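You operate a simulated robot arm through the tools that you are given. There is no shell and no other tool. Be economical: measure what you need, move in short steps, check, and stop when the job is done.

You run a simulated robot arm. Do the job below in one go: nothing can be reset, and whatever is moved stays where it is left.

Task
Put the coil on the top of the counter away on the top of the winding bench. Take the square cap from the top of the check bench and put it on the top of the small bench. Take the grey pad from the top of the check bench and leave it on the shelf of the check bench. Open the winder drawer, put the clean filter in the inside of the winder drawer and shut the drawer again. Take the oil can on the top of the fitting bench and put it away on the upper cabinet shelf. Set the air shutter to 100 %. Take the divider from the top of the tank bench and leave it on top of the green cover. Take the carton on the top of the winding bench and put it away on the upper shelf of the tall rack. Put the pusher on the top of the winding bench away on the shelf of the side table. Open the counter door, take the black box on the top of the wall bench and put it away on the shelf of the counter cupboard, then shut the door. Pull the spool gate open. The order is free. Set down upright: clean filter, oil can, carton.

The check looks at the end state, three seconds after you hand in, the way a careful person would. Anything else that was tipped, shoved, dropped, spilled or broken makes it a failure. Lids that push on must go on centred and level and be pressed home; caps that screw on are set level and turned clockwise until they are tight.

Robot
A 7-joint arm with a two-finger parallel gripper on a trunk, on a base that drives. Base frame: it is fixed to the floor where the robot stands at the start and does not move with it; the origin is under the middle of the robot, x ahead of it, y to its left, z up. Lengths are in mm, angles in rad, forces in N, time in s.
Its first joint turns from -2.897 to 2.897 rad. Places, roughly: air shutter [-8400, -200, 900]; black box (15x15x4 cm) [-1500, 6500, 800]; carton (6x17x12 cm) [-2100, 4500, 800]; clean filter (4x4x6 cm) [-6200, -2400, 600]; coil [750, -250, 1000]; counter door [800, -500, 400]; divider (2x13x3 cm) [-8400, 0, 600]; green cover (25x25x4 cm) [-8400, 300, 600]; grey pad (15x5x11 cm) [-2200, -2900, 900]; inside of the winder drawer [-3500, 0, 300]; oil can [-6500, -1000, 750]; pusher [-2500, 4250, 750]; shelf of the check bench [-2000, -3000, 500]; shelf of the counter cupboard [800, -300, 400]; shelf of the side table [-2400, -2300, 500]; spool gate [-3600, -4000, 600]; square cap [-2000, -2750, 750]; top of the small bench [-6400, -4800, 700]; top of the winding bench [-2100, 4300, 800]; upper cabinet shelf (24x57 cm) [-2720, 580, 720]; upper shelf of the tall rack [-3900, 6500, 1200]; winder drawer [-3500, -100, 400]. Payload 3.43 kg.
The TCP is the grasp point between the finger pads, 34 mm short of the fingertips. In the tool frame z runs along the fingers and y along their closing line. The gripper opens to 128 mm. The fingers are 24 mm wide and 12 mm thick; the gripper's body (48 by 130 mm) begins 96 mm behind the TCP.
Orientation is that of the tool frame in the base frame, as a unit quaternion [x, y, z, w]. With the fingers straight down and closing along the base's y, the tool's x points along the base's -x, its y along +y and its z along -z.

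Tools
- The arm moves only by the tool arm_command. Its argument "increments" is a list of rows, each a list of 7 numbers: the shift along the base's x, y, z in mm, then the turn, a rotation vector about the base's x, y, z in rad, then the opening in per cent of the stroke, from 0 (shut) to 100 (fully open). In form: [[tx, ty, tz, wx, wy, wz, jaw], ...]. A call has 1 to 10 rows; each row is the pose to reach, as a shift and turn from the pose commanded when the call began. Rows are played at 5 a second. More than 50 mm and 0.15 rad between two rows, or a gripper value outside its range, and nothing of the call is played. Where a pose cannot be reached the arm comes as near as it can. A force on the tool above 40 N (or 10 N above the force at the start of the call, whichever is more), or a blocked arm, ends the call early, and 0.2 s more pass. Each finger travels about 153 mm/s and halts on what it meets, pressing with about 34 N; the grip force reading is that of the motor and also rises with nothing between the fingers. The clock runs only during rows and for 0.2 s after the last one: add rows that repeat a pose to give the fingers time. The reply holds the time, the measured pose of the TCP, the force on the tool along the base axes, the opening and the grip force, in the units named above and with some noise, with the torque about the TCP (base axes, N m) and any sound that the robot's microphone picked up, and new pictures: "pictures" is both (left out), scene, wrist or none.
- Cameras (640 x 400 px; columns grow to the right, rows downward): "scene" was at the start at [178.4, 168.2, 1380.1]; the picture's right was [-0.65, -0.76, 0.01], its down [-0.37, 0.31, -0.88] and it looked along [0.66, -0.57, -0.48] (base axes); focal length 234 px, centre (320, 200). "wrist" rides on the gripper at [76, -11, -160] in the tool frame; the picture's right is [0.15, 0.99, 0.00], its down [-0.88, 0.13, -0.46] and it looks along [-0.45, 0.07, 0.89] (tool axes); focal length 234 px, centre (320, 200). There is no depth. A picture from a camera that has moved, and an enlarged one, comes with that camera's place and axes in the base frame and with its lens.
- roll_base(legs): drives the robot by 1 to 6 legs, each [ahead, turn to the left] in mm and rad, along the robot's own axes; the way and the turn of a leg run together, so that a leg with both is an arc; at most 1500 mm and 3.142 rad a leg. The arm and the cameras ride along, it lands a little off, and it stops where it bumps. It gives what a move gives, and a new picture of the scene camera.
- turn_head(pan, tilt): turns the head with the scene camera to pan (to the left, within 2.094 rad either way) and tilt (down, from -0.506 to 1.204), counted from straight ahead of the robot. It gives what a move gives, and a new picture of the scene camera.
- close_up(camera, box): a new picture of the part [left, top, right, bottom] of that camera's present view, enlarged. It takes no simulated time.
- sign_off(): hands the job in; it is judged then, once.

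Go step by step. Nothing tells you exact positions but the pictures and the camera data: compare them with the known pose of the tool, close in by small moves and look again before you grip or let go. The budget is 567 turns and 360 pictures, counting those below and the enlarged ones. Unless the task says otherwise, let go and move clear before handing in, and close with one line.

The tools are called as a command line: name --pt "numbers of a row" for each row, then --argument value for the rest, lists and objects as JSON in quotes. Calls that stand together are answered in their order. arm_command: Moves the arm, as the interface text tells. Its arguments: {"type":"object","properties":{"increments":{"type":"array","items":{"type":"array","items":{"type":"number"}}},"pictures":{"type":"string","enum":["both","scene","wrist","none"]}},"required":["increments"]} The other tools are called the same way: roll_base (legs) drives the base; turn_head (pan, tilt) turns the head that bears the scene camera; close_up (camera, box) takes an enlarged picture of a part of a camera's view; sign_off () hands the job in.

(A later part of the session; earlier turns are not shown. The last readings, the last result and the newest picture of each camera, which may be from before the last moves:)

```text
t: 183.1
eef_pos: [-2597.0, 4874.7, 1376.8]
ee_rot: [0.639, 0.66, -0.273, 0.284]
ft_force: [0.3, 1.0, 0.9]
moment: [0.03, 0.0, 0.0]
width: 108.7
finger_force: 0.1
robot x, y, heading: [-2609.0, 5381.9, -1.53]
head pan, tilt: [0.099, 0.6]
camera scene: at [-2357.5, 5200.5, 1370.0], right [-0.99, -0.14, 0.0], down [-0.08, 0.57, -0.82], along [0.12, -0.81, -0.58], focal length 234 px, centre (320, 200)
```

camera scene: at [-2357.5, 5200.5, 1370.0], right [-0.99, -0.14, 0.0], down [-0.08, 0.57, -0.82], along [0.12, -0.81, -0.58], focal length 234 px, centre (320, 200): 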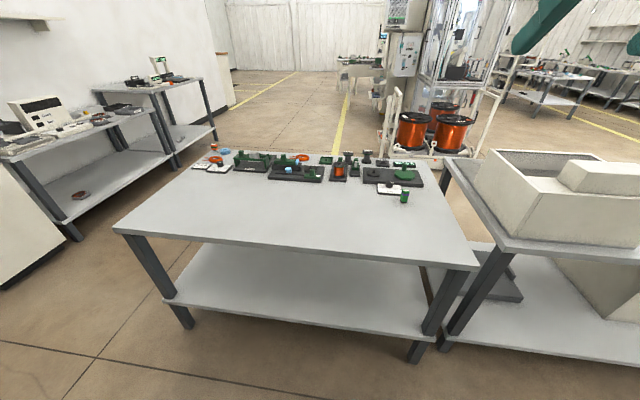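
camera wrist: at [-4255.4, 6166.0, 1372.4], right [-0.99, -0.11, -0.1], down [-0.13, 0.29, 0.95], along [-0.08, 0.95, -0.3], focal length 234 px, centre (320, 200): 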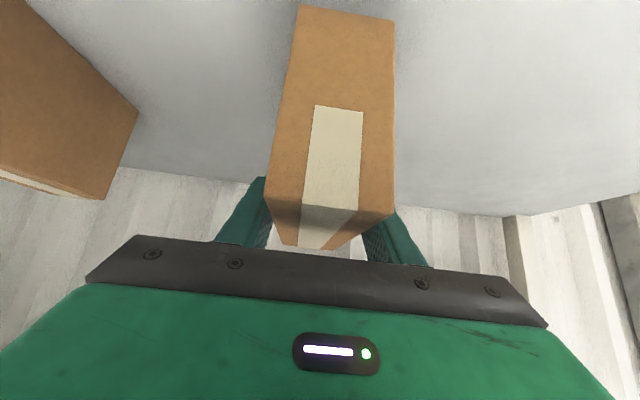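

The pusher stands near [-2595, 4348]. I'll roll 150 mm closer and pitch the tool to about 60° (its destination is a shelf).

roll_base --legs '[[0, -0.04], [150, 0]]'

arm_command --pt "0 0 -30 -0.08 0 0 80" --pt "0 0 -70 -0.16 0 0 80" --pt "0 0 -110 -0.25 0 0 80" --pt "0 -30 -150 -0.25 0 0 80" --pt "0 -70 -180 -0.25 0 0 80" --pt "0 -110 -210 -0.25 0 0 80" --pt "0 -110 -210 -0.25 0 0 80"

close_up --camera "scene" --box '[350, 170, 470, 270]'

```text
t: 184.9
eef_pos: [-2618.8, 4723.1, 1376.8]
ee_rot: [0.653, 0.648, -0.277, 0.278]
ft_force: [-0.6, -0.8, 0.3]
moment: [-0.01, 0.03, 0.03]
width: 108.6
finger_force: 0.1
robot x, y, heading: [-2608.1, 5236.8, -1.568]
head pan, tilt: [0.099, 0.6]
camera scene: at [-2365.4, 5039.2, 1369.9], right [-0.99, -0.1, 0.0], down [-0.06, 0.57, -0.82], along [0.08, -0.81, -0.58], focal length 234 px, centre (320, 200)
```

scene: 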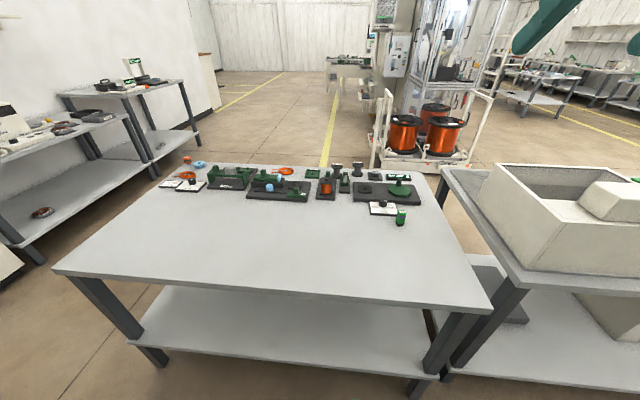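

```text
t: 186.5
eef_pos: [-2617.6, 4631.6, 1171.3]
ee_rot: [0.61, 0.605, -0.361, 0.362]
ft_force: [0.4, -0.2, 0.2]
moment: [0.01, -0.03, 0.02]
width: 102.3
finger_force: 0.1
robot x, y, heading: [-2609.6, 5237.7, -1.572]
head pan, tilt: [0.099, 0.6]
camera scene: at [-2365.4, 5039.3, 1369.9], right [-0.99, -0.1, 0.0], down [-0.06, 0.57, -0.82], along [0.08, -0.81, -0.58], focal length 234 px, centre (320, 200)
camera wrist: at [-2628.1, 4808.2, 1180.2], right [0.99, 0.07, -0.12], down [0.13, -0.02, 0.99], along [0.06, -1.0, -0.03], focal length 234 px, centre (320, 200)
```

scene: 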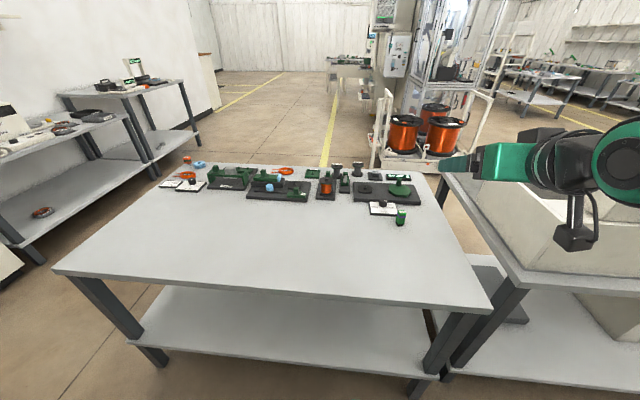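
wrist: 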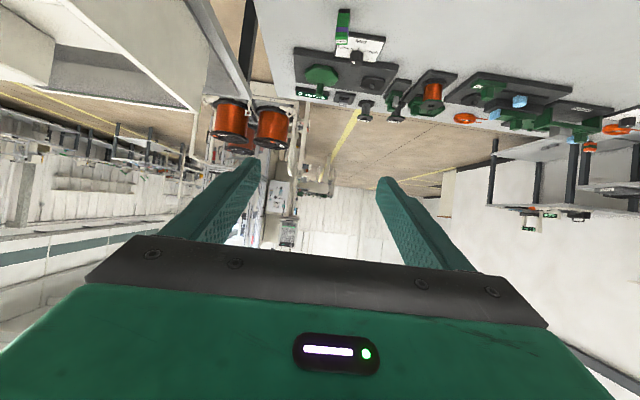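

```text
4.00 times, centred on (410, 220) of scene
camera zoom: at [-2365.4, 5039.3, 1369.9], right [-0.99, -0.1, 0.0], down [-0.06, 0.57, -0.82], along [0.08, -0.81, -0.58], focal length 935 px, centre (-40, 120)
```

zoom: 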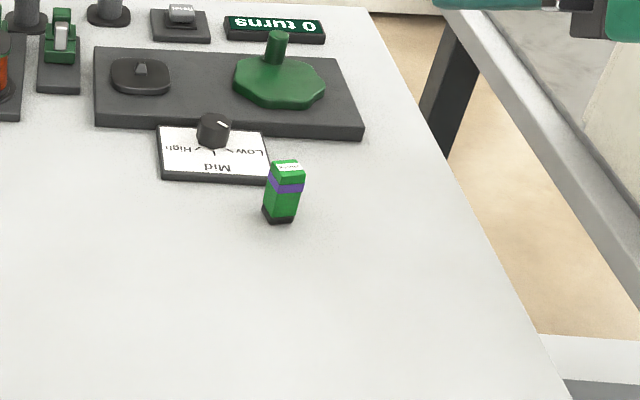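

The pusher base is at [-2599, 4349], about 28 mm wide and 60 mm tall. Approaching to a pre-grasp point.

arm_command --pt "5 -20 -45 0 0 0 70" --pt "10 -40 -90 0 0 0 60" --pt "14 -60 -135 0 0 0 60" --pt "18 -80 -180 0 0 0 60" --pt "18 -100 -220 0 0 0 60" --pt "18 -125 -260 0 0 0 60" --pt "18 -155 -290 0 0 0 60" --pt "18 -180 -310 0 0 0 60" --pt "18 -180 -310 0 0 0 60"

close_up --camera "scene" --box '[350, 160, 470, 260]'

```text
t: 188.7
eef_pos: [-2549.1, 4457.5, 874.0]
ee_rot: [0.579, 0.628, -0.349, 0.387]
ft_force: [-0.9, -0.9, -1.9]
moment: [-0.04, -0.08, 0.09]
width: 76.8
finger_force: 0.0
out of reach, approached as far as the arm can: row 1, 2, 3, 4, 5, 6, 7, 8, 9
robot x, y, heading: [-2608.1, 5233.4, -1.568]
head pan, tilt: [0.099, 0.6]
stopped in row 9: the arm was blocked; the commanded pose is now the measured one
camera scene: at [-2365.3, 5038.0, 1369.7], right [-0.99, -0.1, 0.0], down [-0.06, 0.57, -0.82], along [0.08, -0.81, -0.58], focal length 234 px, centre (320, 200)
camera wrist: at [-2576.1, 4633.0, 879.1], right [0.98, 0.15, -0.12], down [0.12, 0.01, 0.99], along [0.15, -0.99, -0.01], focal length 234 px, centre (320, 200)
```

scene: 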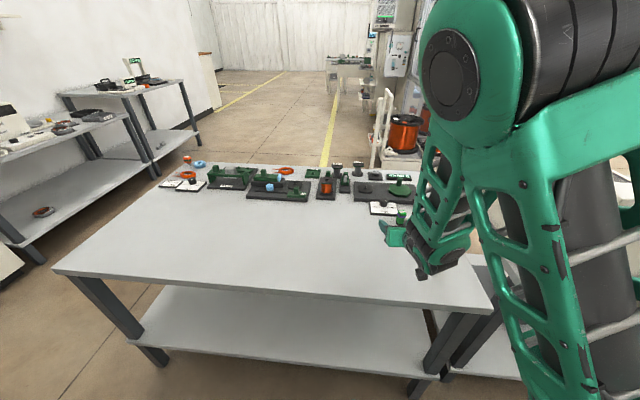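
wrist: 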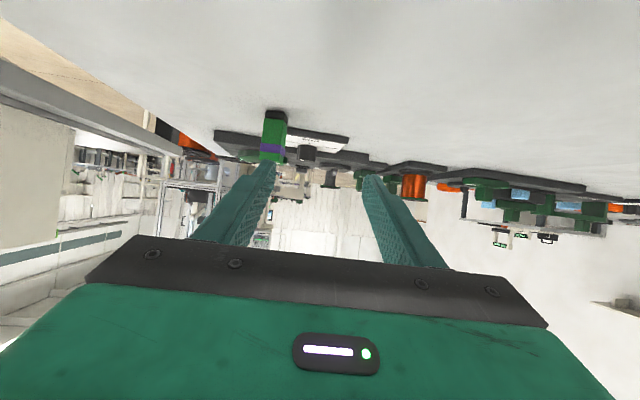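

```text
4.00 times, centred on (410, 210) of scene
camera zoom: at [-2365.3, 5038.0, 1369.7], right [-0.99, -0.1, 0.0], down [-0.06, 0.57, -0.82], along [0.08, -0.81, -0.58], focal length 935 px, centre (-40, 160)
```

zoom: 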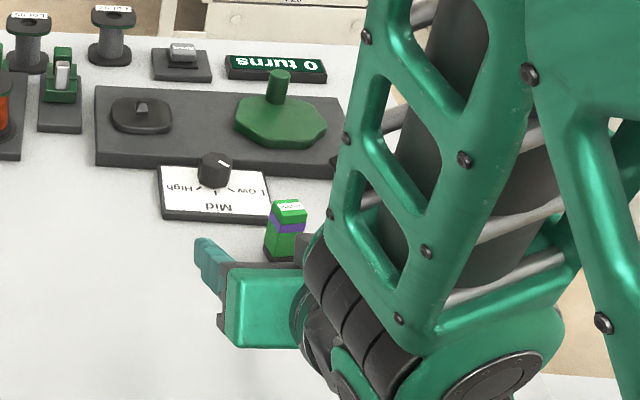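

That pitch is beyond the arm at this spot. I'll back up and return to a 45° pitch, as with the carton.

arm_command --pt "0 20 40 0.07 0 -0.03 60" --pt "-10 40 80 0.14 0 -0.06 60" --pt "-20 55 110 0.21 0 -0.09 60" --pt "-30 60 130 0.28 0 -0.09 60" --pt "-45 40 130 0.28 0 -0.09 60" --pt "-50 20 130 0.28 0 -0.09 60" --pt "-50 20 130 0.28 0 -0.09 60"

```text
t: 190.3
eef_pos: [-2604.1, 4483.8, 1000.3]
ee_rot: [0.657, 0.644, -0.273, 0.279]
ft_force: [-0.1, 0.2, 0.6]
moment: [0.03, -0.02, 0.02]
width: 77.0
finger_force: 0.1
out of reach, approached as far as the arm can: row 1, 2
robot x, y, heading: [-2610.7, 5235.4, -1.572]
head pan, tilt: [0.099, 0.6]
camera scene: at [-2365.3, 5039.1, 1369.9], right [-0.99, -0.1, 0.0], down [-0.06, 0.57, -0.82], along [0.08, -0.81, -0.58], focal length 234 px, centre (320, 200)
camera wrist: at [-2613.1, 4652.0, 1056.1], right [0.99, 0.09, -0.09], down [0.11, -0.29, 0.95], along [0.06, -0.95, -0.29], focal length 234 px, centre (320, 200)
```

scene: 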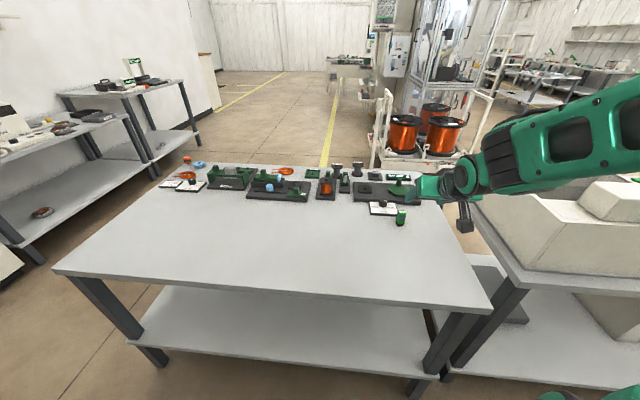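
wrist: 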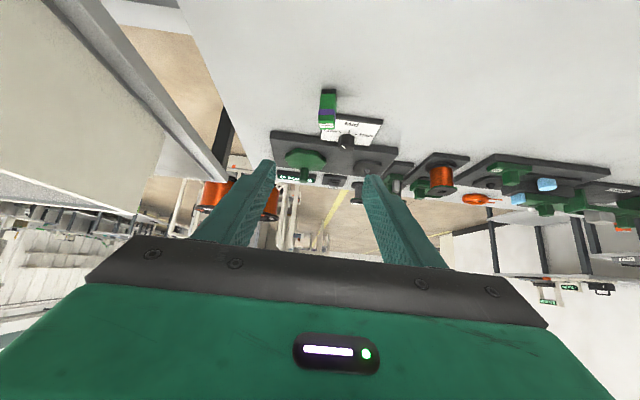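

Good pose. Moving down toward the pusher in two stages.

arm_command --pt "2 -20 -35 0 0 0 60" --pt "3 -40 -70 0 0 0 60" --pt "4 -60 -100 0 0 0 60" --pt "4 -75 -120 0 0 0 60" --pt "4 -75 -120 0 0 0 60"

close_up --camera "scene" --box '[350, 160, 470, 260]'

```text
t: 191.5
eef_pos: [-2603.1, 4409.5, 879.7]
ee_rot: [0.658, 0.644, -0.275, 0.278]
ft_force: [0.2, -0.4, 0.8]
moment: [-0.01, 0.03, -0.03]
width: 76.7
finger_force: 0.0
robot x, y, heading: [-2610.0, 5233.1, -1.575]
head pan, tilt: [0.099, 0.6]
camera scene: at [-2365.4, 5038.9, 1369.9], right [-0.99, -0.1, 0.0], down [-0.06, 0.57, -0.82], along [0.08, -0.81, -0.58], focal length 234 px, centre (320, 200)
camera wrist: at [-2612.0, 4577.8, 935.6], right [0.99, 0.09, -0.09], down [0.11, -0.29, 0.95], along [0.06, -0.95, -0.29], focal length 234 px, centre (320, 200)
```

scene: 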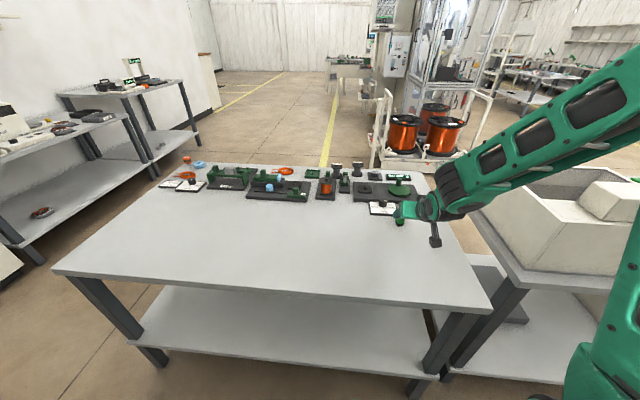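
wrist: 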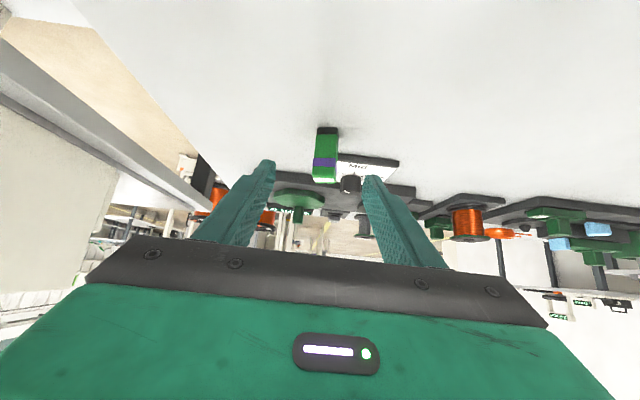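

```text
4.00 times, centred on (410, 210) of scene
camera zoom: at [-2365.4, 5038.9, 1369.9], right [-0.99, -0.1, 0.0], down [-0.06, 0.57, -0.82], along [0.08, -0.81, -0.58], focal length 935 px, centre (-40, 160)
```

zoom: 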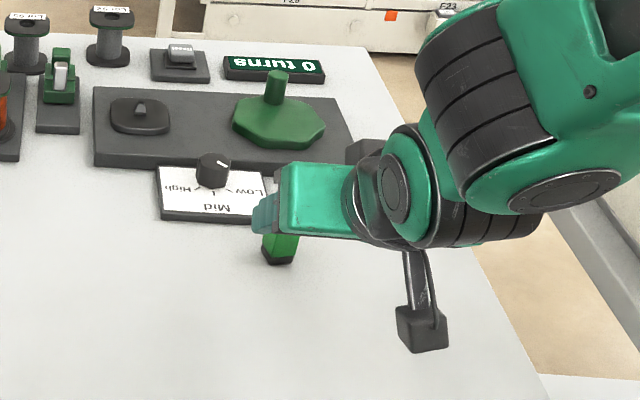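

Pusher is at x ≈ -2596. Straddling it now, then closing.

arm_command --pt "6 -20 -20 0 0 0 60" --pt "6 -40 -40 0 0 0 60" --pt "6 -58 -58 0 0 0 60" --pt "6 -58 -58 0 0 0 60"

close_up --camera "scene" --box '[350, 160, 470, 260]'

```text
t: 192.5
eef_pos: [-2597.5, 4351.5, 822.0]
ee_rot: [0.657, 0.645, -0.275, 0.278]
ft_force: [0.8, 0.9, -1.3]
moment: [-0.02, 0.0, -0.03]
width: 76.7
finger_force: 0.1
robot x, y, heading: [-2608.9, 5230.7, -1.572]
head pan, tilt: [0.099, 0.6]
camera scene: at [-2365.4, 5038.9, 1369.9], right [-0.99, -0.1, 0.0], down [-0.06, 0.57, -0.82], along [0.08, -0.81, -0.58], focal length 234 px, centre (320, 200)
camera wrist: at [-2606.6, 4518.9, 877.0], right [0.99, 0.09, -0.09], down [0.11, -0.29, 0.95], along [0.06, -0.95, -0.29], focal length 234 px, centre (320, 200)
```

scene: 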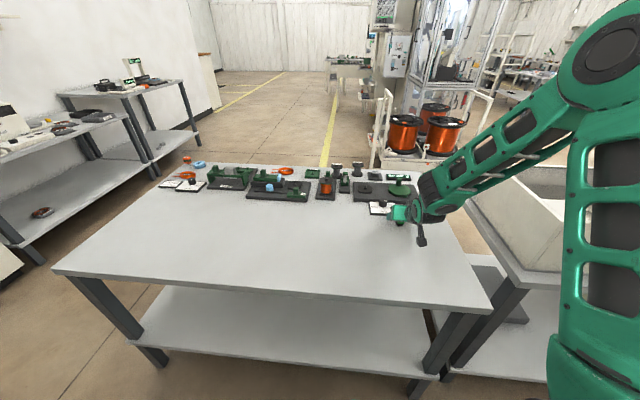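
wrist: 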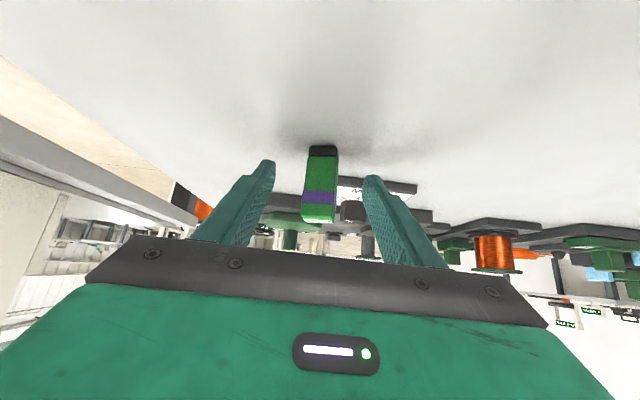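

```text
4.00 times, centred on (410, 210) of scene
camera zoom: at [-2365.4, 5038.9, 1369.9], right [-0.99, -0.1, 0.0], down [-0.06, 0.57, -0.82], along [0.08, -0.81, -0.58], focal length 935 px, centre (-40, 160)
```

zoom: 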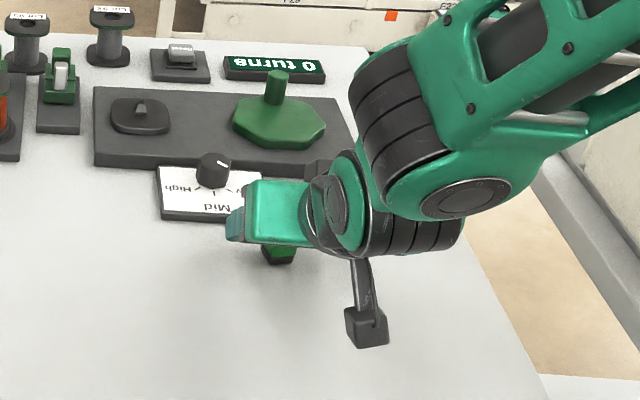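

Pusher sits between the fingers. Closing and lifting gently.

arm_command --pt "0 0 0 0 0 0 40" --pt "0 0 0 0 0 0 20" --pt "0 0 0 0 0 0 0" --pt "0 0 0 0 0 0 0" --pt "0 2 8 0 0 0 0" --pt "0 6 20 0 0 0 0" --pt "0 12 40 0 0 0 0" --pt "0 20 65 0 0 0 0" --pt "0 30 95 0 0 0 0" --pt "0 40 130 0 0 0 0"

arm_command --pt "0 20 30 0 0 0 0" --pt "0 50 65 0 0 0 0" --pt "0 85 100 0 0 0 0" --pt "0 125 130 0 0 0 0" --pt "0 165 160 0 0 0 0" --pt "0 205 190 0 0 0 0" --pt "0 245 210 0 0 0 0" --pt "0 285 220 0 0 0 0" --pt "0 320 220 0 0 0 0" --pt "0 320 220 0 0 0 0" --pictures "wrist"

```text
t: 194.7
eef_pos: [-2595.4, 4392.8, 953.0]
ee_rot: [0.657, 0.645, -0.274, 0.278]
ft_force: [-0.9, -1.0, -1.1]
moment: [-0.01, 0.02, 0.04]
width: 22.9
finger_force: 34.3
robot x, y, heading: [-2613.6, 5232.9, -1.564]
head pan, tilt: [0.099, 0.6]
camera scene: at [-2365.4, 5038.5, 1369.9], right [-0.99, -0.1, 0.0], down [-0.06, 0.57, -0.82], along [0.08, -0.81, -0.58], focal length 234 px, centre (320, 200)
camera wrist: at [-2604.1, 4560.6, 1007.7], right [0.99, 0.09, -0.09], down [0.11, -0.29, 0.95], along [0.06, -0.95, -0.29], focal length 234 px, centre (320, 200)
```

scene: 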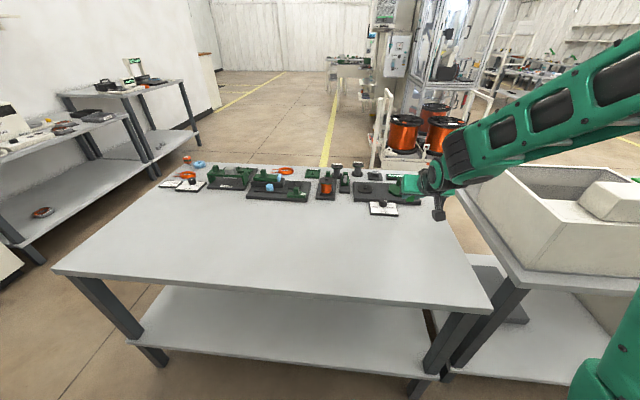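
wrist: 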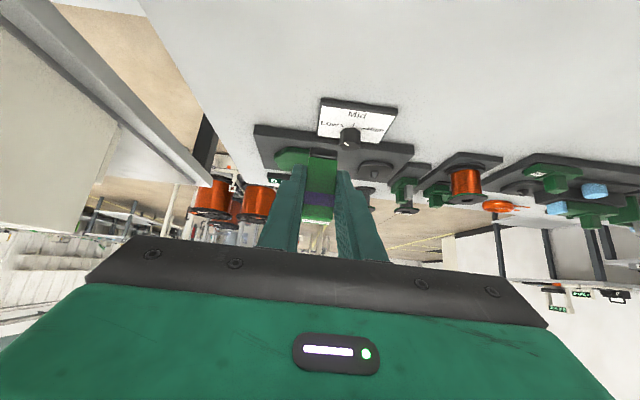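

```text
t: 196.9
eef_pos: [-2595.1, 4711.8, 1172.9]
ee_rot: [0.657, 0.645, -0.273, 0.278]
ft_force: [0.2, 0.8, -0.1]
moment: [0.01, 0.03, 0.01]
width: 23.0
finger_force: 33.8
robot x, y, heading: [-2611.4, 5234.7, -1.571]
head pan, tilt: [0.099, 0.6]
camera wrist: at [-2604.3, 4879.2, 1227.6], right [0.99, 0.09, -0.09], down [0.11, -0.29, 0.95], along [0.06, -0.95, -0.29], focal length 234 px, centre (320, 200)
```

wrist: 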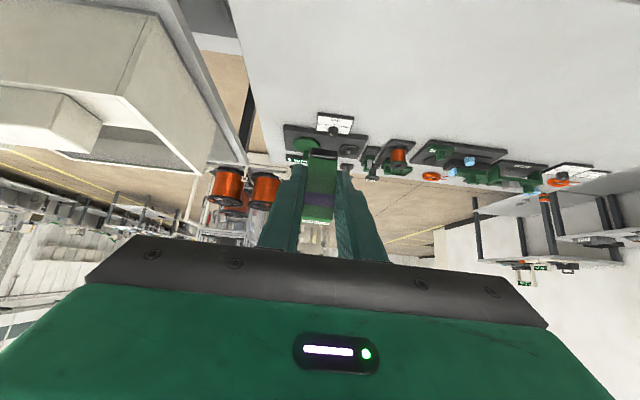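

The pusher is held (base 41 mm below the TCP). I'll drive back through the aisle and south toward the side table.

roll_base --legs '[[0, 1.571], [1500, 0], [250, 0], [0, -1.571], [1500, 0], [1500, 0]]'

roll_base --legs '[[1500, 0], [1500, 0], [200, 0]]'

turn_head --pan -0.6 --tilt 0.3

```text
t: 228.9
eef_pos: [-856.8, 1712.3, 1171.8]
ee_rot: [0.655, 0.646, -0.273, 0.28]
ft_force: [0.1, -0.2, 0.3]
moment: [-0.02, 0.01, -0.02]
width: 22.9
finger_force: 34.3
robot x, y, heading: [-872.6, 2238.3, -1.565]
head pan, tilt: [0.099, 0.6]
camera scene: at [-628.4, 2042.7, 1369.9], right [-0.99, -0.11, 0.0], down [-0.06, 0.57, -0.82], along [0.09, -0.81, -0.58], focal length 234 px, centre (320, 200)
```

scene: 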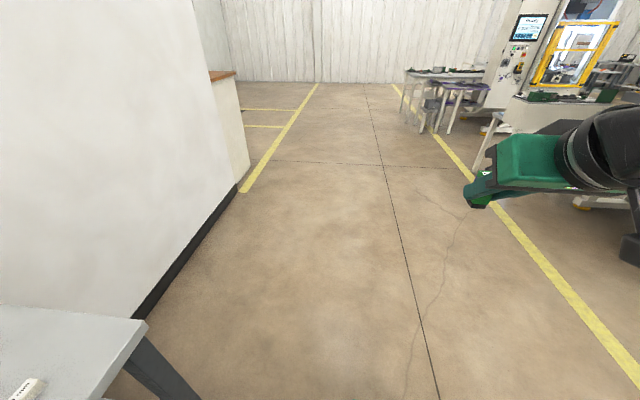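

```text
t: 244.9
eef_pos: [-755.5, -1514.6, 1176.9]
ee_rot: [0.645, 0.654, -0.272, 0.286]
ft_force: [-0.3, 0.4, -0.1]
moment: [0.0, -0.01, 0.0]
width: 23.1
finger_force: 34.0
robot x, y, heading: [-790.1, -1005.4, -1.532]
head pan, tilt: [0.099, 0.6]
camera scene: at [-536.6, -1194.4, 1369.2], right [-0.99, -0.13, 0.0], down [-0.08, 0.57, -0.82], along [0.11, -0.81, -0.58], focal length 234 px, centre (320, 200)
```

scene: 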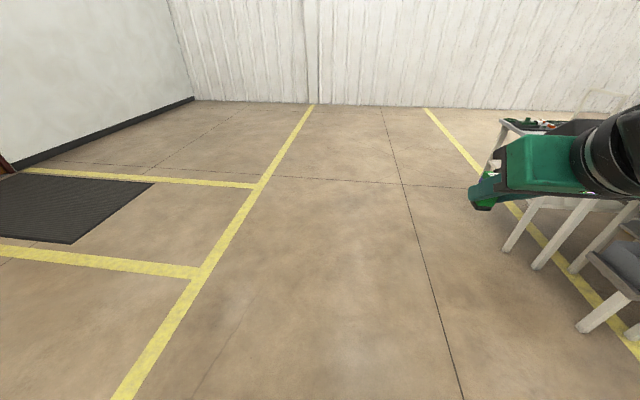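

```text
t: 246.0
eef_pos: [-753.7, -1507.8, 1175.0]
ee_rot: [0.646, 0.658, -0.268, 0.279]
ft_force: [-1.0, 0.0, -0.1]
moment: [0.01, -0.03, 0.01]
width: 23.2
finger_force: 34.1
robot x, y, heading: [-788.6, -1000.0, -1.539]
head pan, tilt: [-0.6, 0.3]
camera scene: at [-597.2, -1187.4, 1396.5], right [-0.84, 0.54, 0.01], down [0.16, 0.27, -0.95], along [-0.51, -0.8, -0.31], focal length 234 px, centre (320, 200)
```

scene: 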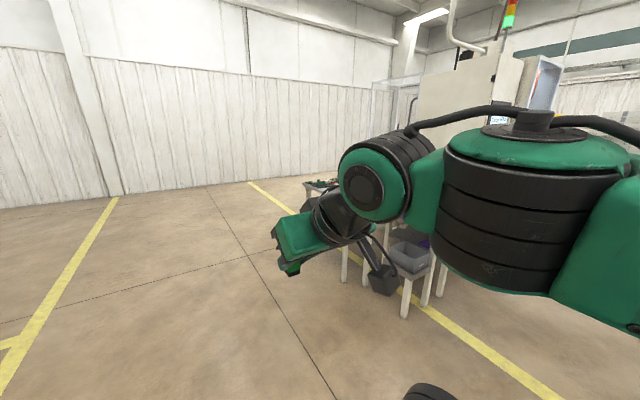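

The arm hides the benches. I'll turn the robot towards them.

roll_base --legs '[[0, -1.0]]'

turn_head --pan 0.25 --tilt 0.4

```text
t: 249.3
eef_pos: [-1203.3, -1298.2, 1174.5]
ee_rot: [0.885, 0.257, -0.371, 0.112]
ft_force: [-0.3, 0.2, -1.3]
moment: [0.02, -0.02, 0.01]
width: 22.8
finger_force: 33.9
robot x, y, heading: [-786.6, -1014.0, -2.555]
head pan, tilt: [-0.6, 0.3]
camera scene: at [-845.1, -1272.6, 1395.9], right [0.01, 1.0, 0.01], down [0.31, 0.01, -0.95], along [-0.95, 0.02, -0.31], focal length 234 px, centre (320, 200)
```

scene: 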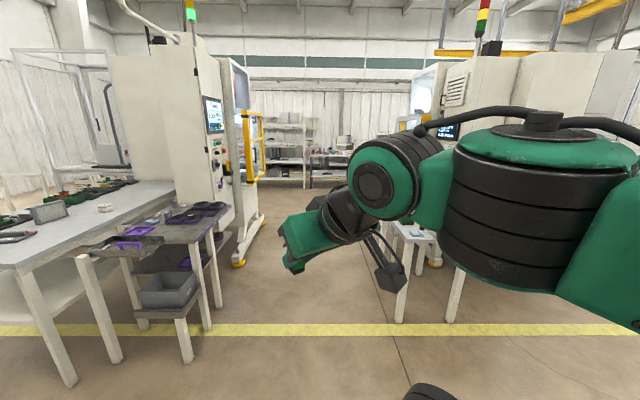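

```text
t: 250.5
eef_pos: [-1198.0, -1296.9, 1171.2]
ee_rot: [0.889, 0.261, -0.362, 0.107]
ft_force: [0.6, -1.1, -0.8]
moment: [-0.02, -0.02, -0.01]
width: 22.9
finger_force: 34.0
robot x, y, heading: [-780.9, -1012.2, -2.557]
head pan, tilt: [0.25, 0.4]
camera scene: at [-814.4, -1344.0, 1385.8], right [-0.74, 0.67, 0.0], down [0.28, 0.3, -0.91], along [-0.61, -0.68, -0.41], focal length 234 px, centre (320, 200)
```

scene: 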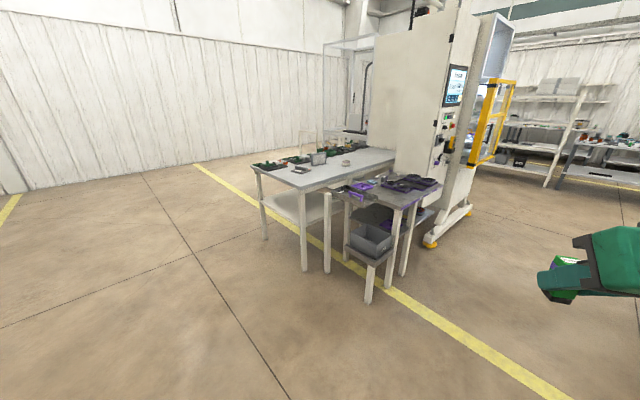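

close_up --camera "scene" --box '[230, 130, 470, 310]'

```text
2.22 times, centred on (350, 220) of scene
camera zoom: at [-814.4, -1344.0, 1385.8], right [-0.74, 0.67, 0.0], down [0.28, 0.3, -0.91], along [-0.61, -0.68, -0.41], focal length 519 px, centre (253, 156)
```

zoom: 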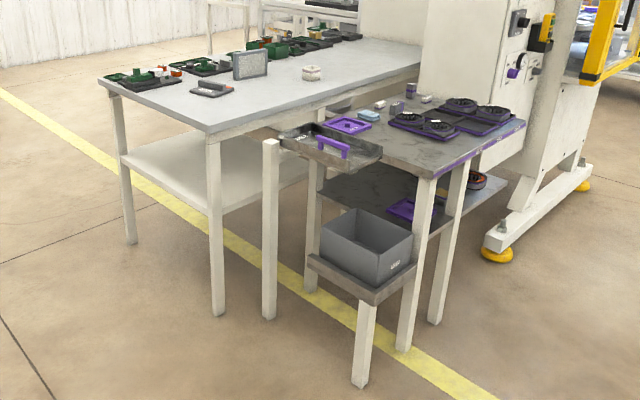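

The grey-topped check bench is behind; the side table (dark shelf at mid height, extension with bin at its east end) is in front of it. I'll move so I can see its north side.

roll_base --legs '[[0, -0.3], [900, -0.28]]'

turn_head --pan 0.9 --tilt 0.55

```text
t: 256.4
eef_pos: [-2179.4, -1142.0, 1172.7]
ee_rot: [0.925, -0.012, -0.38, -0.003]
ft_force: [-0.1, 0.4, -0.4]
moment: [0.02, -0.01, -0.03]
width: 22.4
finger_force: 34.2
robot x, y, heading: [-1675.9, -1133.5, 3.132]
head pan, tilt: [0.25, 0.4]
camera scene: at [-1890.4, -1395.4, 1385.2], right [-0.24, 0.97, 0.0], down [0.4, 0.09, -0.91], along [-0.88, -0.22, -0.41], focal length 234 px, centre (320, 200)
```

scene: 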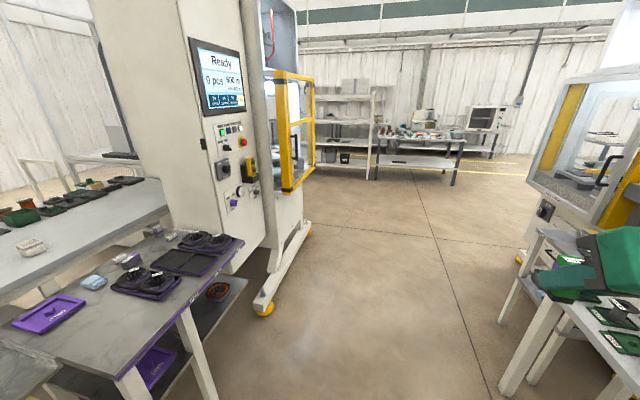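

```text
t: 257.4
eef_pos: [-2171.8, -1142.7, 1170.1]
ee_rot: [0.929, -0.011, -0.369, -0.006]
ft_force: [0.6, 0.1, -1.0]
moment: [0.01, -0.03, -0.02]
width: 22.9
finger_force: 33.7
robot x, y, heading: [-1675.8, -1136.9, 3.135]
head pan, tilt: [0.901, 0.55]
camera scene: at [-1857.2, -1444.0, 1372.0], right [-0.78, 0.63, -0.02], down [0.35, 0.41, -0.84], along [-0.52, -0.66, -0.54], focal length 234 px, centre (320, 200)
```

scene: 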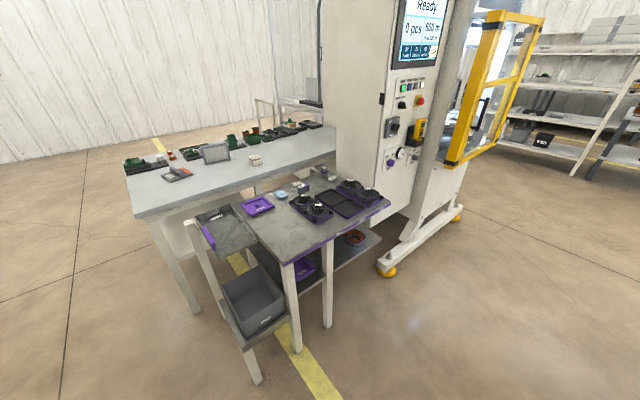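

The shelf's free spot is near [-2490, -2080]. I'll come in diagonally from the north-east so the basket behind me stays clear of the bench to the north.

roll_base --legs '[[0, 0.675], [330, 0], [0, 0.243]]'

turn_head --pan -0.1 --tilt 0.75

```text
t: 262.6
eef_pos: [-2246.3, -1735.5, 1168.5]
ee_rot: [0.84, 0.395, -0.336, 0.157]
ft_force: [-0.7, -0.6, 0.2]
moment: [0.01, -0.05, -0.01]
width: 22.9
finger_force: 34.0
robot x, y, heading: [-1939.2, -1346.1, -2.249]
head pan, tilt: [0.901, 0.55]
camera scene: at [-1814.6, -1677.1, 1371.5], right [-0.98, -0.22, -0.02], down [-0.1, 0.53, -0.84], along [0.2, -0.82, -0.54], focal length 234 px, centre (320, 200)
```

scene: 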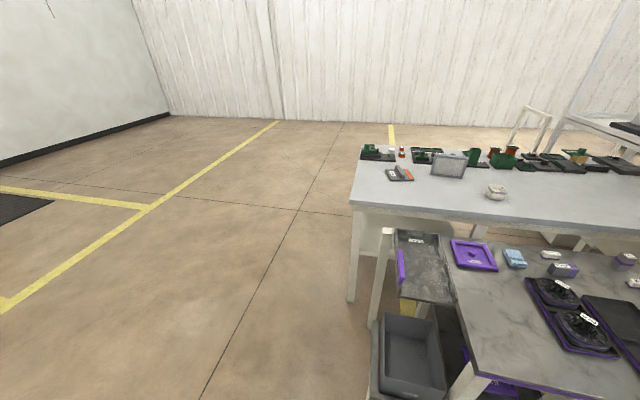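

```text
t: 263.8
eef_pos: [-2241.3, -1733.2, 1167.8]
ee_rot: [0.844, 0.398, -0.327, 0.149]
ft_force: [-0.5, 0.3, -0.5]
moment: [-0.02, -0.01, -0.01]
width: 22.9
finger_force: 33.9
robot x, y, heading: [-1942.8, -1339.0, -2.248]
head pan, tilt: [-0.099, 0.75]
camera scene: at [-1891.9, -1649.1, 1353.5], right [-0.71, 0.7, 0.01], down [0.49, 0.5, -0.71], along [-0.5, -0.5, -0.7], focal length 234 px, centre (320, 200)
```

scene: 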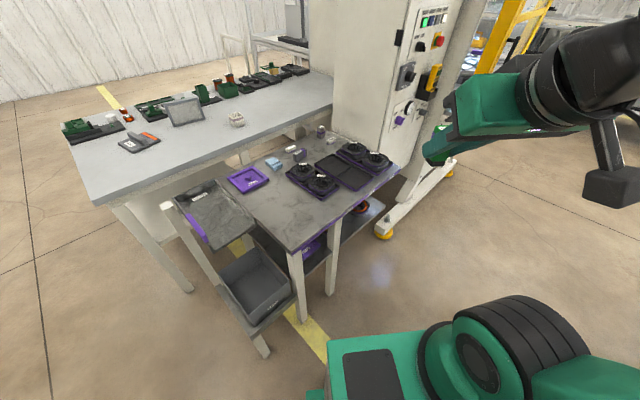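

The shelf is at z ≈ 440, top at ≈ 680, with free shelf between x -2400 and -2600. I'll roll 80 mm ahead and bring the pusher down in front of the shelf.

roll_base --legs '[[80, 0]]'

arm_command --pt "-15 -10 -30 0 0 0.05 0" --pt "-35 -25 -65 0 0 0.12 0" --pt "-55 -40 -100 0 0 0.19 0" --pt "-75 -55 -135 0 0 0.27 0" --pt "-95 -70 -170 0 0 0.35 0" --pt "-115 -80 -205 0 0 0.35 0" --pt "-130 -90 -245 0 0 0.35 0" --pt "-145 -100 -285 0 0 0.35 0" --pt "-155 -105 -330 0 0 0.35 0" --pt "-155 -105 -370 0 0 0.35 0"

```text
t: 264.9
eef_pos: [-2292.9, -1796.8, 1166.9]
ee_rot: [0.844, 0.398, -0.327, 0.149]
ft_force: [-1.0, 0.5, -0.8]
moment: [0.02, 0.02, -0.06]
width: 23.1
finger_force: 34.0
robot x, y, heading: [-1992.2, -1405.9, -2.247]
head pan, tilt: [-0.099, 0.75]
camera scene: at [-1944.2, -1713.9, 1353.4], right [-0.71, 0.7, 0.01], down [0.49, 0.5, -0.71], along [-0.5, -0.5, -0.7], focal length 234 px, centre (320, 200)
```

scene: 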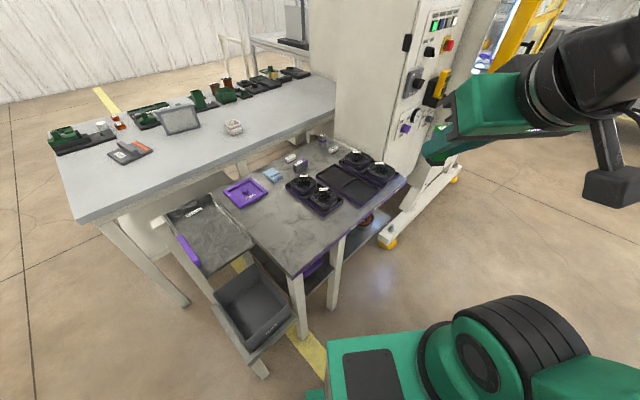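

```text
t: 267.3
eef_pos: [-2594.1, -1837.3, 876.1]
ee_rot: [0.806, 0.422, -0.37, 0.19]
ft_force: [-1.8, 0.6, -2.4]
moment: [-0.11, -0.03, 0.08]
width: 22.8
finger_force: 34.1
out of reach, approached as far as the arm can: row 3, 4, 5, 6, 7, 8, 9, 10
robot x, y, heading: [-1994.3, -1405.4, -2.249]
head pan, tilt: [-0.099, 0.75]
stopped in row 10: the arm was blocked; the commanded pose is now the measured one
camera scene: at [-1937.9, -1697.4, 1357.1], right [-0.71, 0.7, 0.0], down [0.49, 0.49, -0.72], along [-0.51, -0.51, -0.69], focal length 234 px, centre (320, 200)
camera wrist: at [-2506.4, -1691.7, 922.4], right [0.87, -0.49, -0.12], down [-0.02, -0.27, 0.96], along [-0.5, -0.83, -0.24], focal length 234 px, centre (320, 200)
```

scene: 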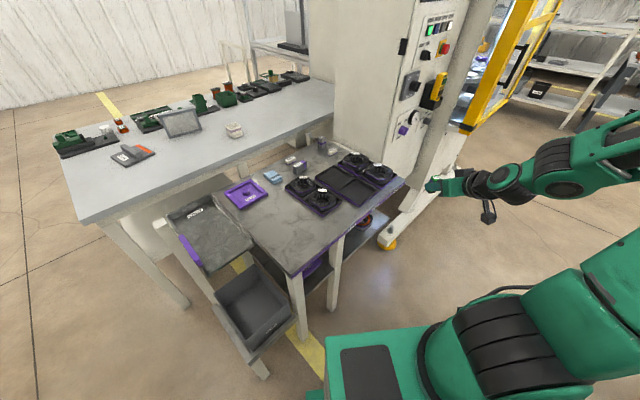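
wrist: 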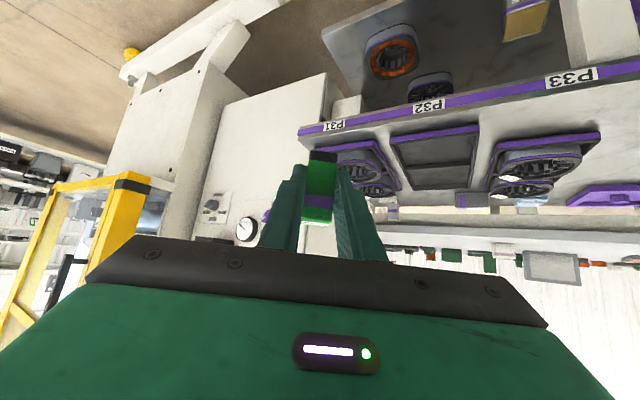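

The added yaw drove the arm against a limit. I'll return to a tool heading aligned with the robot and use a target straight ahead instead.

arm_command --pt "35 -5 25 0.01 -0.01 -0.01 0" --pt "75 -15 45 0.02 -0.02 -0.03 0" --pt "115 -30 55 0.035 -0.03 -0.045 0" --pt "155 -48 55 0.054 -0.048 -0.065 0" --pt "201 -68 55 0.054 -0.048 -0.065 0" --pt "201 -68 55 0.054 -0.048 -0.065 0"

```text
refused: row 5 steps farther than a row can; nothing moved
```

arm_command --pt "35 -5 25 0.01 -0.01 -0.01 0" --pt "75 -15 45 0.02 -0.02 -0.03 0" --pt "115 -30 55 0.035 -0.03 -0.045 0" --pt "155 -48 55 0.054 -0.048 -0.065 0" --pt "185 -60 55 0.054 -0.048 -0.065 0" --pt "201 -68 55 0.054 -0.048 -0.065 0" --pt "201 -68 55 0.054 -0.048 -0.065 0"

```text
t: 269.1
eef_pos: [-2271.8, -1992.3, 987.0]
ee_rot: [0.758, 0.519, -0.317, 0.236]
ft_force: [1.5, 0.3, 1.0]
moment: [-0.01, 0.09, -0.08]
width: 23.0
finger_force: 33.9
out of reach, approached as far as the arm can: row 1, 2, 3, 4, 5, 6, 7
robot x, y, heading: [-1994.6, -1405.5, -2.249]
head pan, tilt: [-0.099, 0.75]
stopped in row 7: the arm was blocked; the commanded pose is now the measured one
camera scene: at [-1935.4, -1696.3, 1357.2], right [-0.71, 0.7, 0.0], down [0.48, 0.49, -0.72], along [-0.51, -0.51, -0.69], focal length 234 px, centre (320, 200)
camera wrist: at [-2225.5, -1830.2, 1040.6], right [0.96, -0.25, -0.08], down [0.0, -0.29, 0.96], along [-0.26, -0.92, -0.28], focal length 234 px, centre (320, 200)
```

scene: 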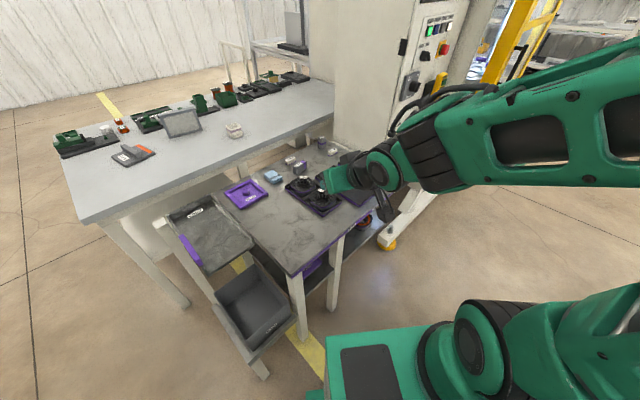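
wrist: 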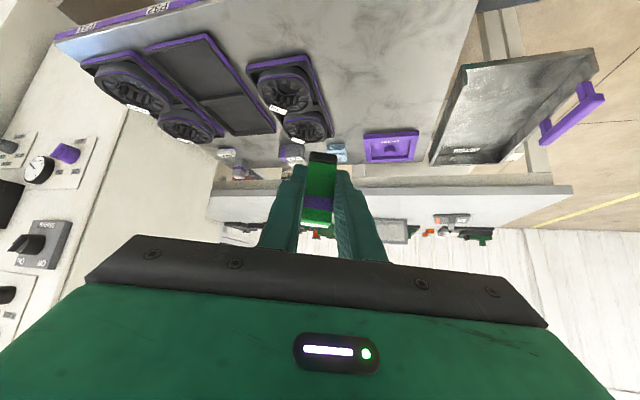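

The arm wandered through an awkward configuration. I'll lift and draw it back toward the tucked pose in small steps to recover.

arm_command --pt "0 0 0 0 0 0 0" --pt "5 20 20 0 0 0 0" --pt "10 40 40 0 0 0 0" --pt "15 60 60 0 0 0 0" --pictures "none"

```text
t: 270.1
eef_pos: [-2262.5, -1937.6, 1053.7]
ee_rot: [0.759, 0.519, -0.314, 0.235]
ft_force: [0.0, -1.0, -0.4]
moment: [0.03, -0.01, -0.01]
width: 22.9
finger_force: 33.8
out of reach, approached as far as the arm can: row 2, 3, 4
robot x, y, heading: [-1995.1, -1405.1, -2.253]
head pan, tilt: [-0.099, 0.75]
```

arm_command --pt "-20 15 20 0 0 -0.06 0" --pt "-50 30 35 0 0 -0.12 0" --pt "-85 45 46 0 0 -0.19 0" --pt "-115 58 46 0 0 -0.25 0" --pt "-145 70 46 0 0 -0.31 0" --pt "-145 70 46 0 0 -0.31 0" --pictures "scene"

```text
t: 271.5
eef_pos: [-2404.1, -1866.9, 1097.9]
ee_rot: [0.829, 0.397, -0.347, 0.185]
ft_force: [-0.3, -0.6, -0.4]
moment: [0.01, -0.02, 0.0]
width: 22.8
finger_force: 34.2
robot x, y, heading: [-1990.1, -1407.1, -2.245]
head pan, tilt: [-0.099, 0.75]
camera scene: at [-1936.5, -1697.1, 1357.1], right [-0.71, 0.7, 0.0], down [0.48, 0.49, -0.72], along [-0.51, -0.51, -0.69], focal length 234 px, centre (320, 200)
```

scene: 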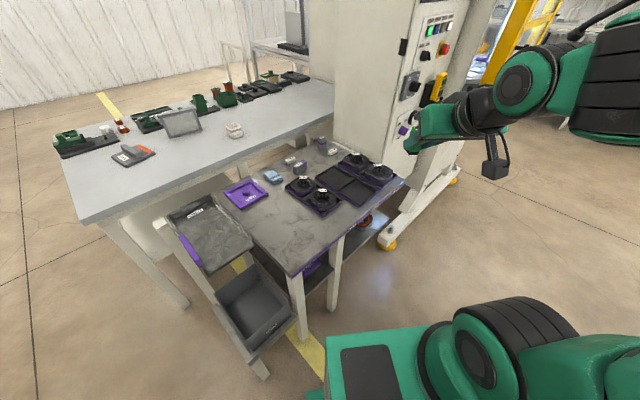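

That pose is reachable. Now descending in line with the robot heading.

arm_command --pt "-3 -6 -35 0.018 0.005 -0.005 0" --pt "-6 -12 -75 0.037 0.01 -0.009 0" --pt "-9 -18 -115 0.037 0.01 -0.009 0" --pt "-12 -24 -155 0.037 0.01 -0.009 0" --pt "-14 -30 -195 0.037 0.01 -0.009 0" --pt "-16 -38 -235 0.037 0.01 -0.009 0" --pt "-18 -46 -275 0.037 0.01 -0.009 0" --pt "-20 -54 -315 0.037 0.01 -0.009 0" --pt "-20 -54 -315 0.037 0.01 -0.009 0" --pictures "scene"

```text
t: 273.7
eef_pos: [-2483.3, -1976.9, 796.8]
ee_rot: [0.838, 0.375, -0.362, 0.162]
ft_force: [0.2, -0.8, -2.3]
moment: [0.07, 0.11, -0.12]
width: 22.9
finger_force: 33.9
out of reach, approached as far as the arm can: row 2, 3, 4, 5, 6, 7, 8, 9
robot x, y, heading: [-1997.0, -1404.5, -2.249]
head pan, tilt: [-0.099, 0.75]
stopped in row 9: the arm was blocked; the commanded pose is now the measured one
camera scene: at [-1936.5, -1698.6, 1356.8], right [-0.71, 0.7, 0.0], down [0.48, 0.49, -0.72], along [-0.51, -0.51, -0.69], focal length 234 px, centre (320, 200)
```

scene: 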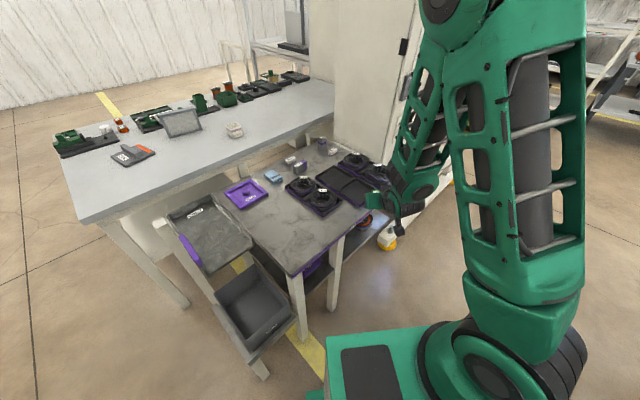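

Too close: with the tool pitched, the TCP must be 800–1150 mm away. I'll raise the arm, reverse 180 mm and retry.

arm_command --pt "10 15 40 0 0 0 0" --pt "20 30 80 0 0 0 0" --pt "30 45 125 0 0 0 0" --pt "40 60 170 0 0 0 0" --pt "50 75 215 0 0 0 0" --pt "60 90 260 0 0 0 0" --pt "70 105 300 0 0 0 0" --pt "70 105 300 0 0 0 0" --pictures "none"

roll_base --legs '[[-180, 0]]'

```text
t: 275.4
eef_pos: [-2419.3, -1888.6, 1041.5]
ee_rot: [0.856, 0.38, -0.268, 0.226]
ft_force: [1.3, 0.6, 0.4]
moment: [-0.05, 0.07, -0.01]
width: 22.9
finger_force: 34.4
out of reach, approached as far as the arm can: row 1, 2, 3, 4, 5, 6, 7, 8
robot x, y, heading: [-1992.4, -1407.7, -2.248]
head pan, tilt: [-0.099, 0.75]
stopped in row 8: the arm was blocked; the commanded pose is now the measured one
```

```text
t: 276.9
eef_pos: [-2307.6, -1750.3, 1043.0]
ee_rot: [0.856, 0.381, -0.268, 0.227]
ft_force: [-0.5, -0.3, -1.0]
moment: [0.02, -0.02, 0.03]
width: 22.9
finger_force: 33.8
robot x, y, heading: [-1879.3, -1266.7, -2.252]
head pan, tilt: [-0.099, 0.75]
camera scene: at [-1815.6, -1510.1, 1323.0], right [-0.23, 0.97, 0.01], down [0.93, 0.22, -0.3], along [-0.29, -0.06, -0.95], focal length 234 px, centre (320, 200)
```

scene: 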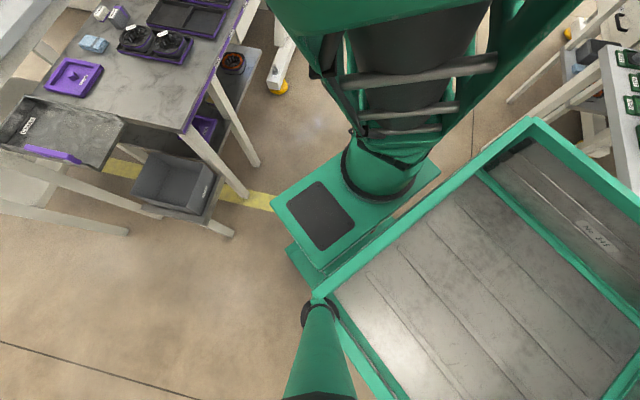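

The arm seems to have bumped my own head mast. I'll extend the arm forward away from it, then re-aim the head.

arm_command --pt "-20 -25 0 0 0 0 0" --pt "-40 -50 0 0 0 0 0" --pt "-60 -75 0 0 0 0 0" --pt "-80 -100 0 0 0 0 0" --pt "-80 -100 0 0 0 0 0" --pictures "none"

turn_head --pan 0.3 --tilt 0.6

```text
t: 278.1
eef_pos: [-2377.6, -1839.4, 1049.8]
ee_rot: [0.853, 0.379, -0.274, 0.231]
ft_force: [-0.5, -0.3, 0.1]
moment: [0.01, 0.0, 0.01]
width: 23.1
finger_force: 33.5
robot x, y, heading: [-1876.5, -1266.1, -2.252]
head pan, tilt: [-0.099, 0.75]
```

```text
t: 278.9
eef_pos: [-2378.6, -1840.5, 1050.3]
ee_rot: [0.853, 0.38, -0.274, 0.23]
ft_force: [1.2, 0.0, -0.3]
moment: [0.02, 0.02, 0.01]
width: 22.9
finger_force: 34.0
robot x, y, heading: [-1879.8, -1267.2, -2.248]
head pan, tilt: [0.3, 0.6]
camera scene: at [-1798.8, -1580.7, 1369.9], right [-0.93, 0.37, 0.0], down [0.22, 0.53, -0.82], along [-0.3, -0.76, -0.58], focal length 234 px, centre (320, 200)
```

scene: 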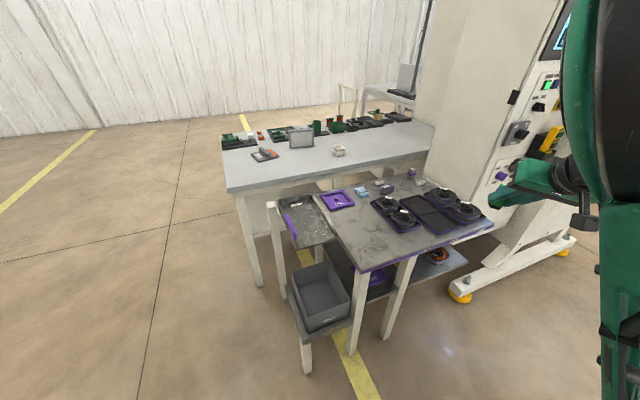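

Head is fine. Now levelling the tool and extending further out before lowering.

arm_command --pt "-10 -20 0 0.02 0.065 -0.006 0" --pt "-20 -45 0 0.04 0.13 -0.012 0" --pt "-30 -70 -10 0.057 0.19 -0.017 0" --pt "-45 -95 -30 0.057 0.19 -0.017 0" --pt "-50 -108 -70 0.057 0.19 -0.017 0" --pt "-50 -108 -110 0.057 0.19 -0.017 0" --pt "-50 -108 -150 0.057 0.19 -0.017 0" --pt "-50 -108 -150 0.057 0.19 -0.017 0" --pictures "scene"

```text
t: 280.7
eef_pos: [-2429.0, -1948.1, 899.6]
ee_rot: [0.833, 0.4, -0.345, 0.166]
ft_force: [-0.8, -0.3, -0.5]
moment: [-0.04, -0.01, -0.01]
width: 23.1
finger_force: 34.4
robot x, y, heading: [-1884.8, -1267.3, -2.252]
head pan, tilt: [0.3, 0.6]
camera scene: at [-1798.8, -1580.8, 1370.0], right [-0.93, 0.37, 0.0], down [0.22, 0.53, -0.82], along [-0.3, -0.76, -0.58], focal length 234 px, centre (320, 200)
```

scene: 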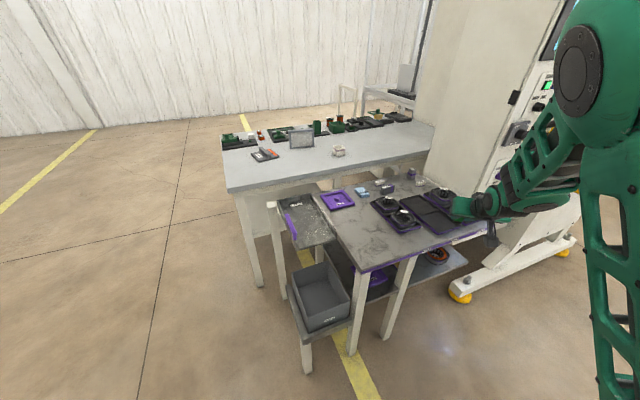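

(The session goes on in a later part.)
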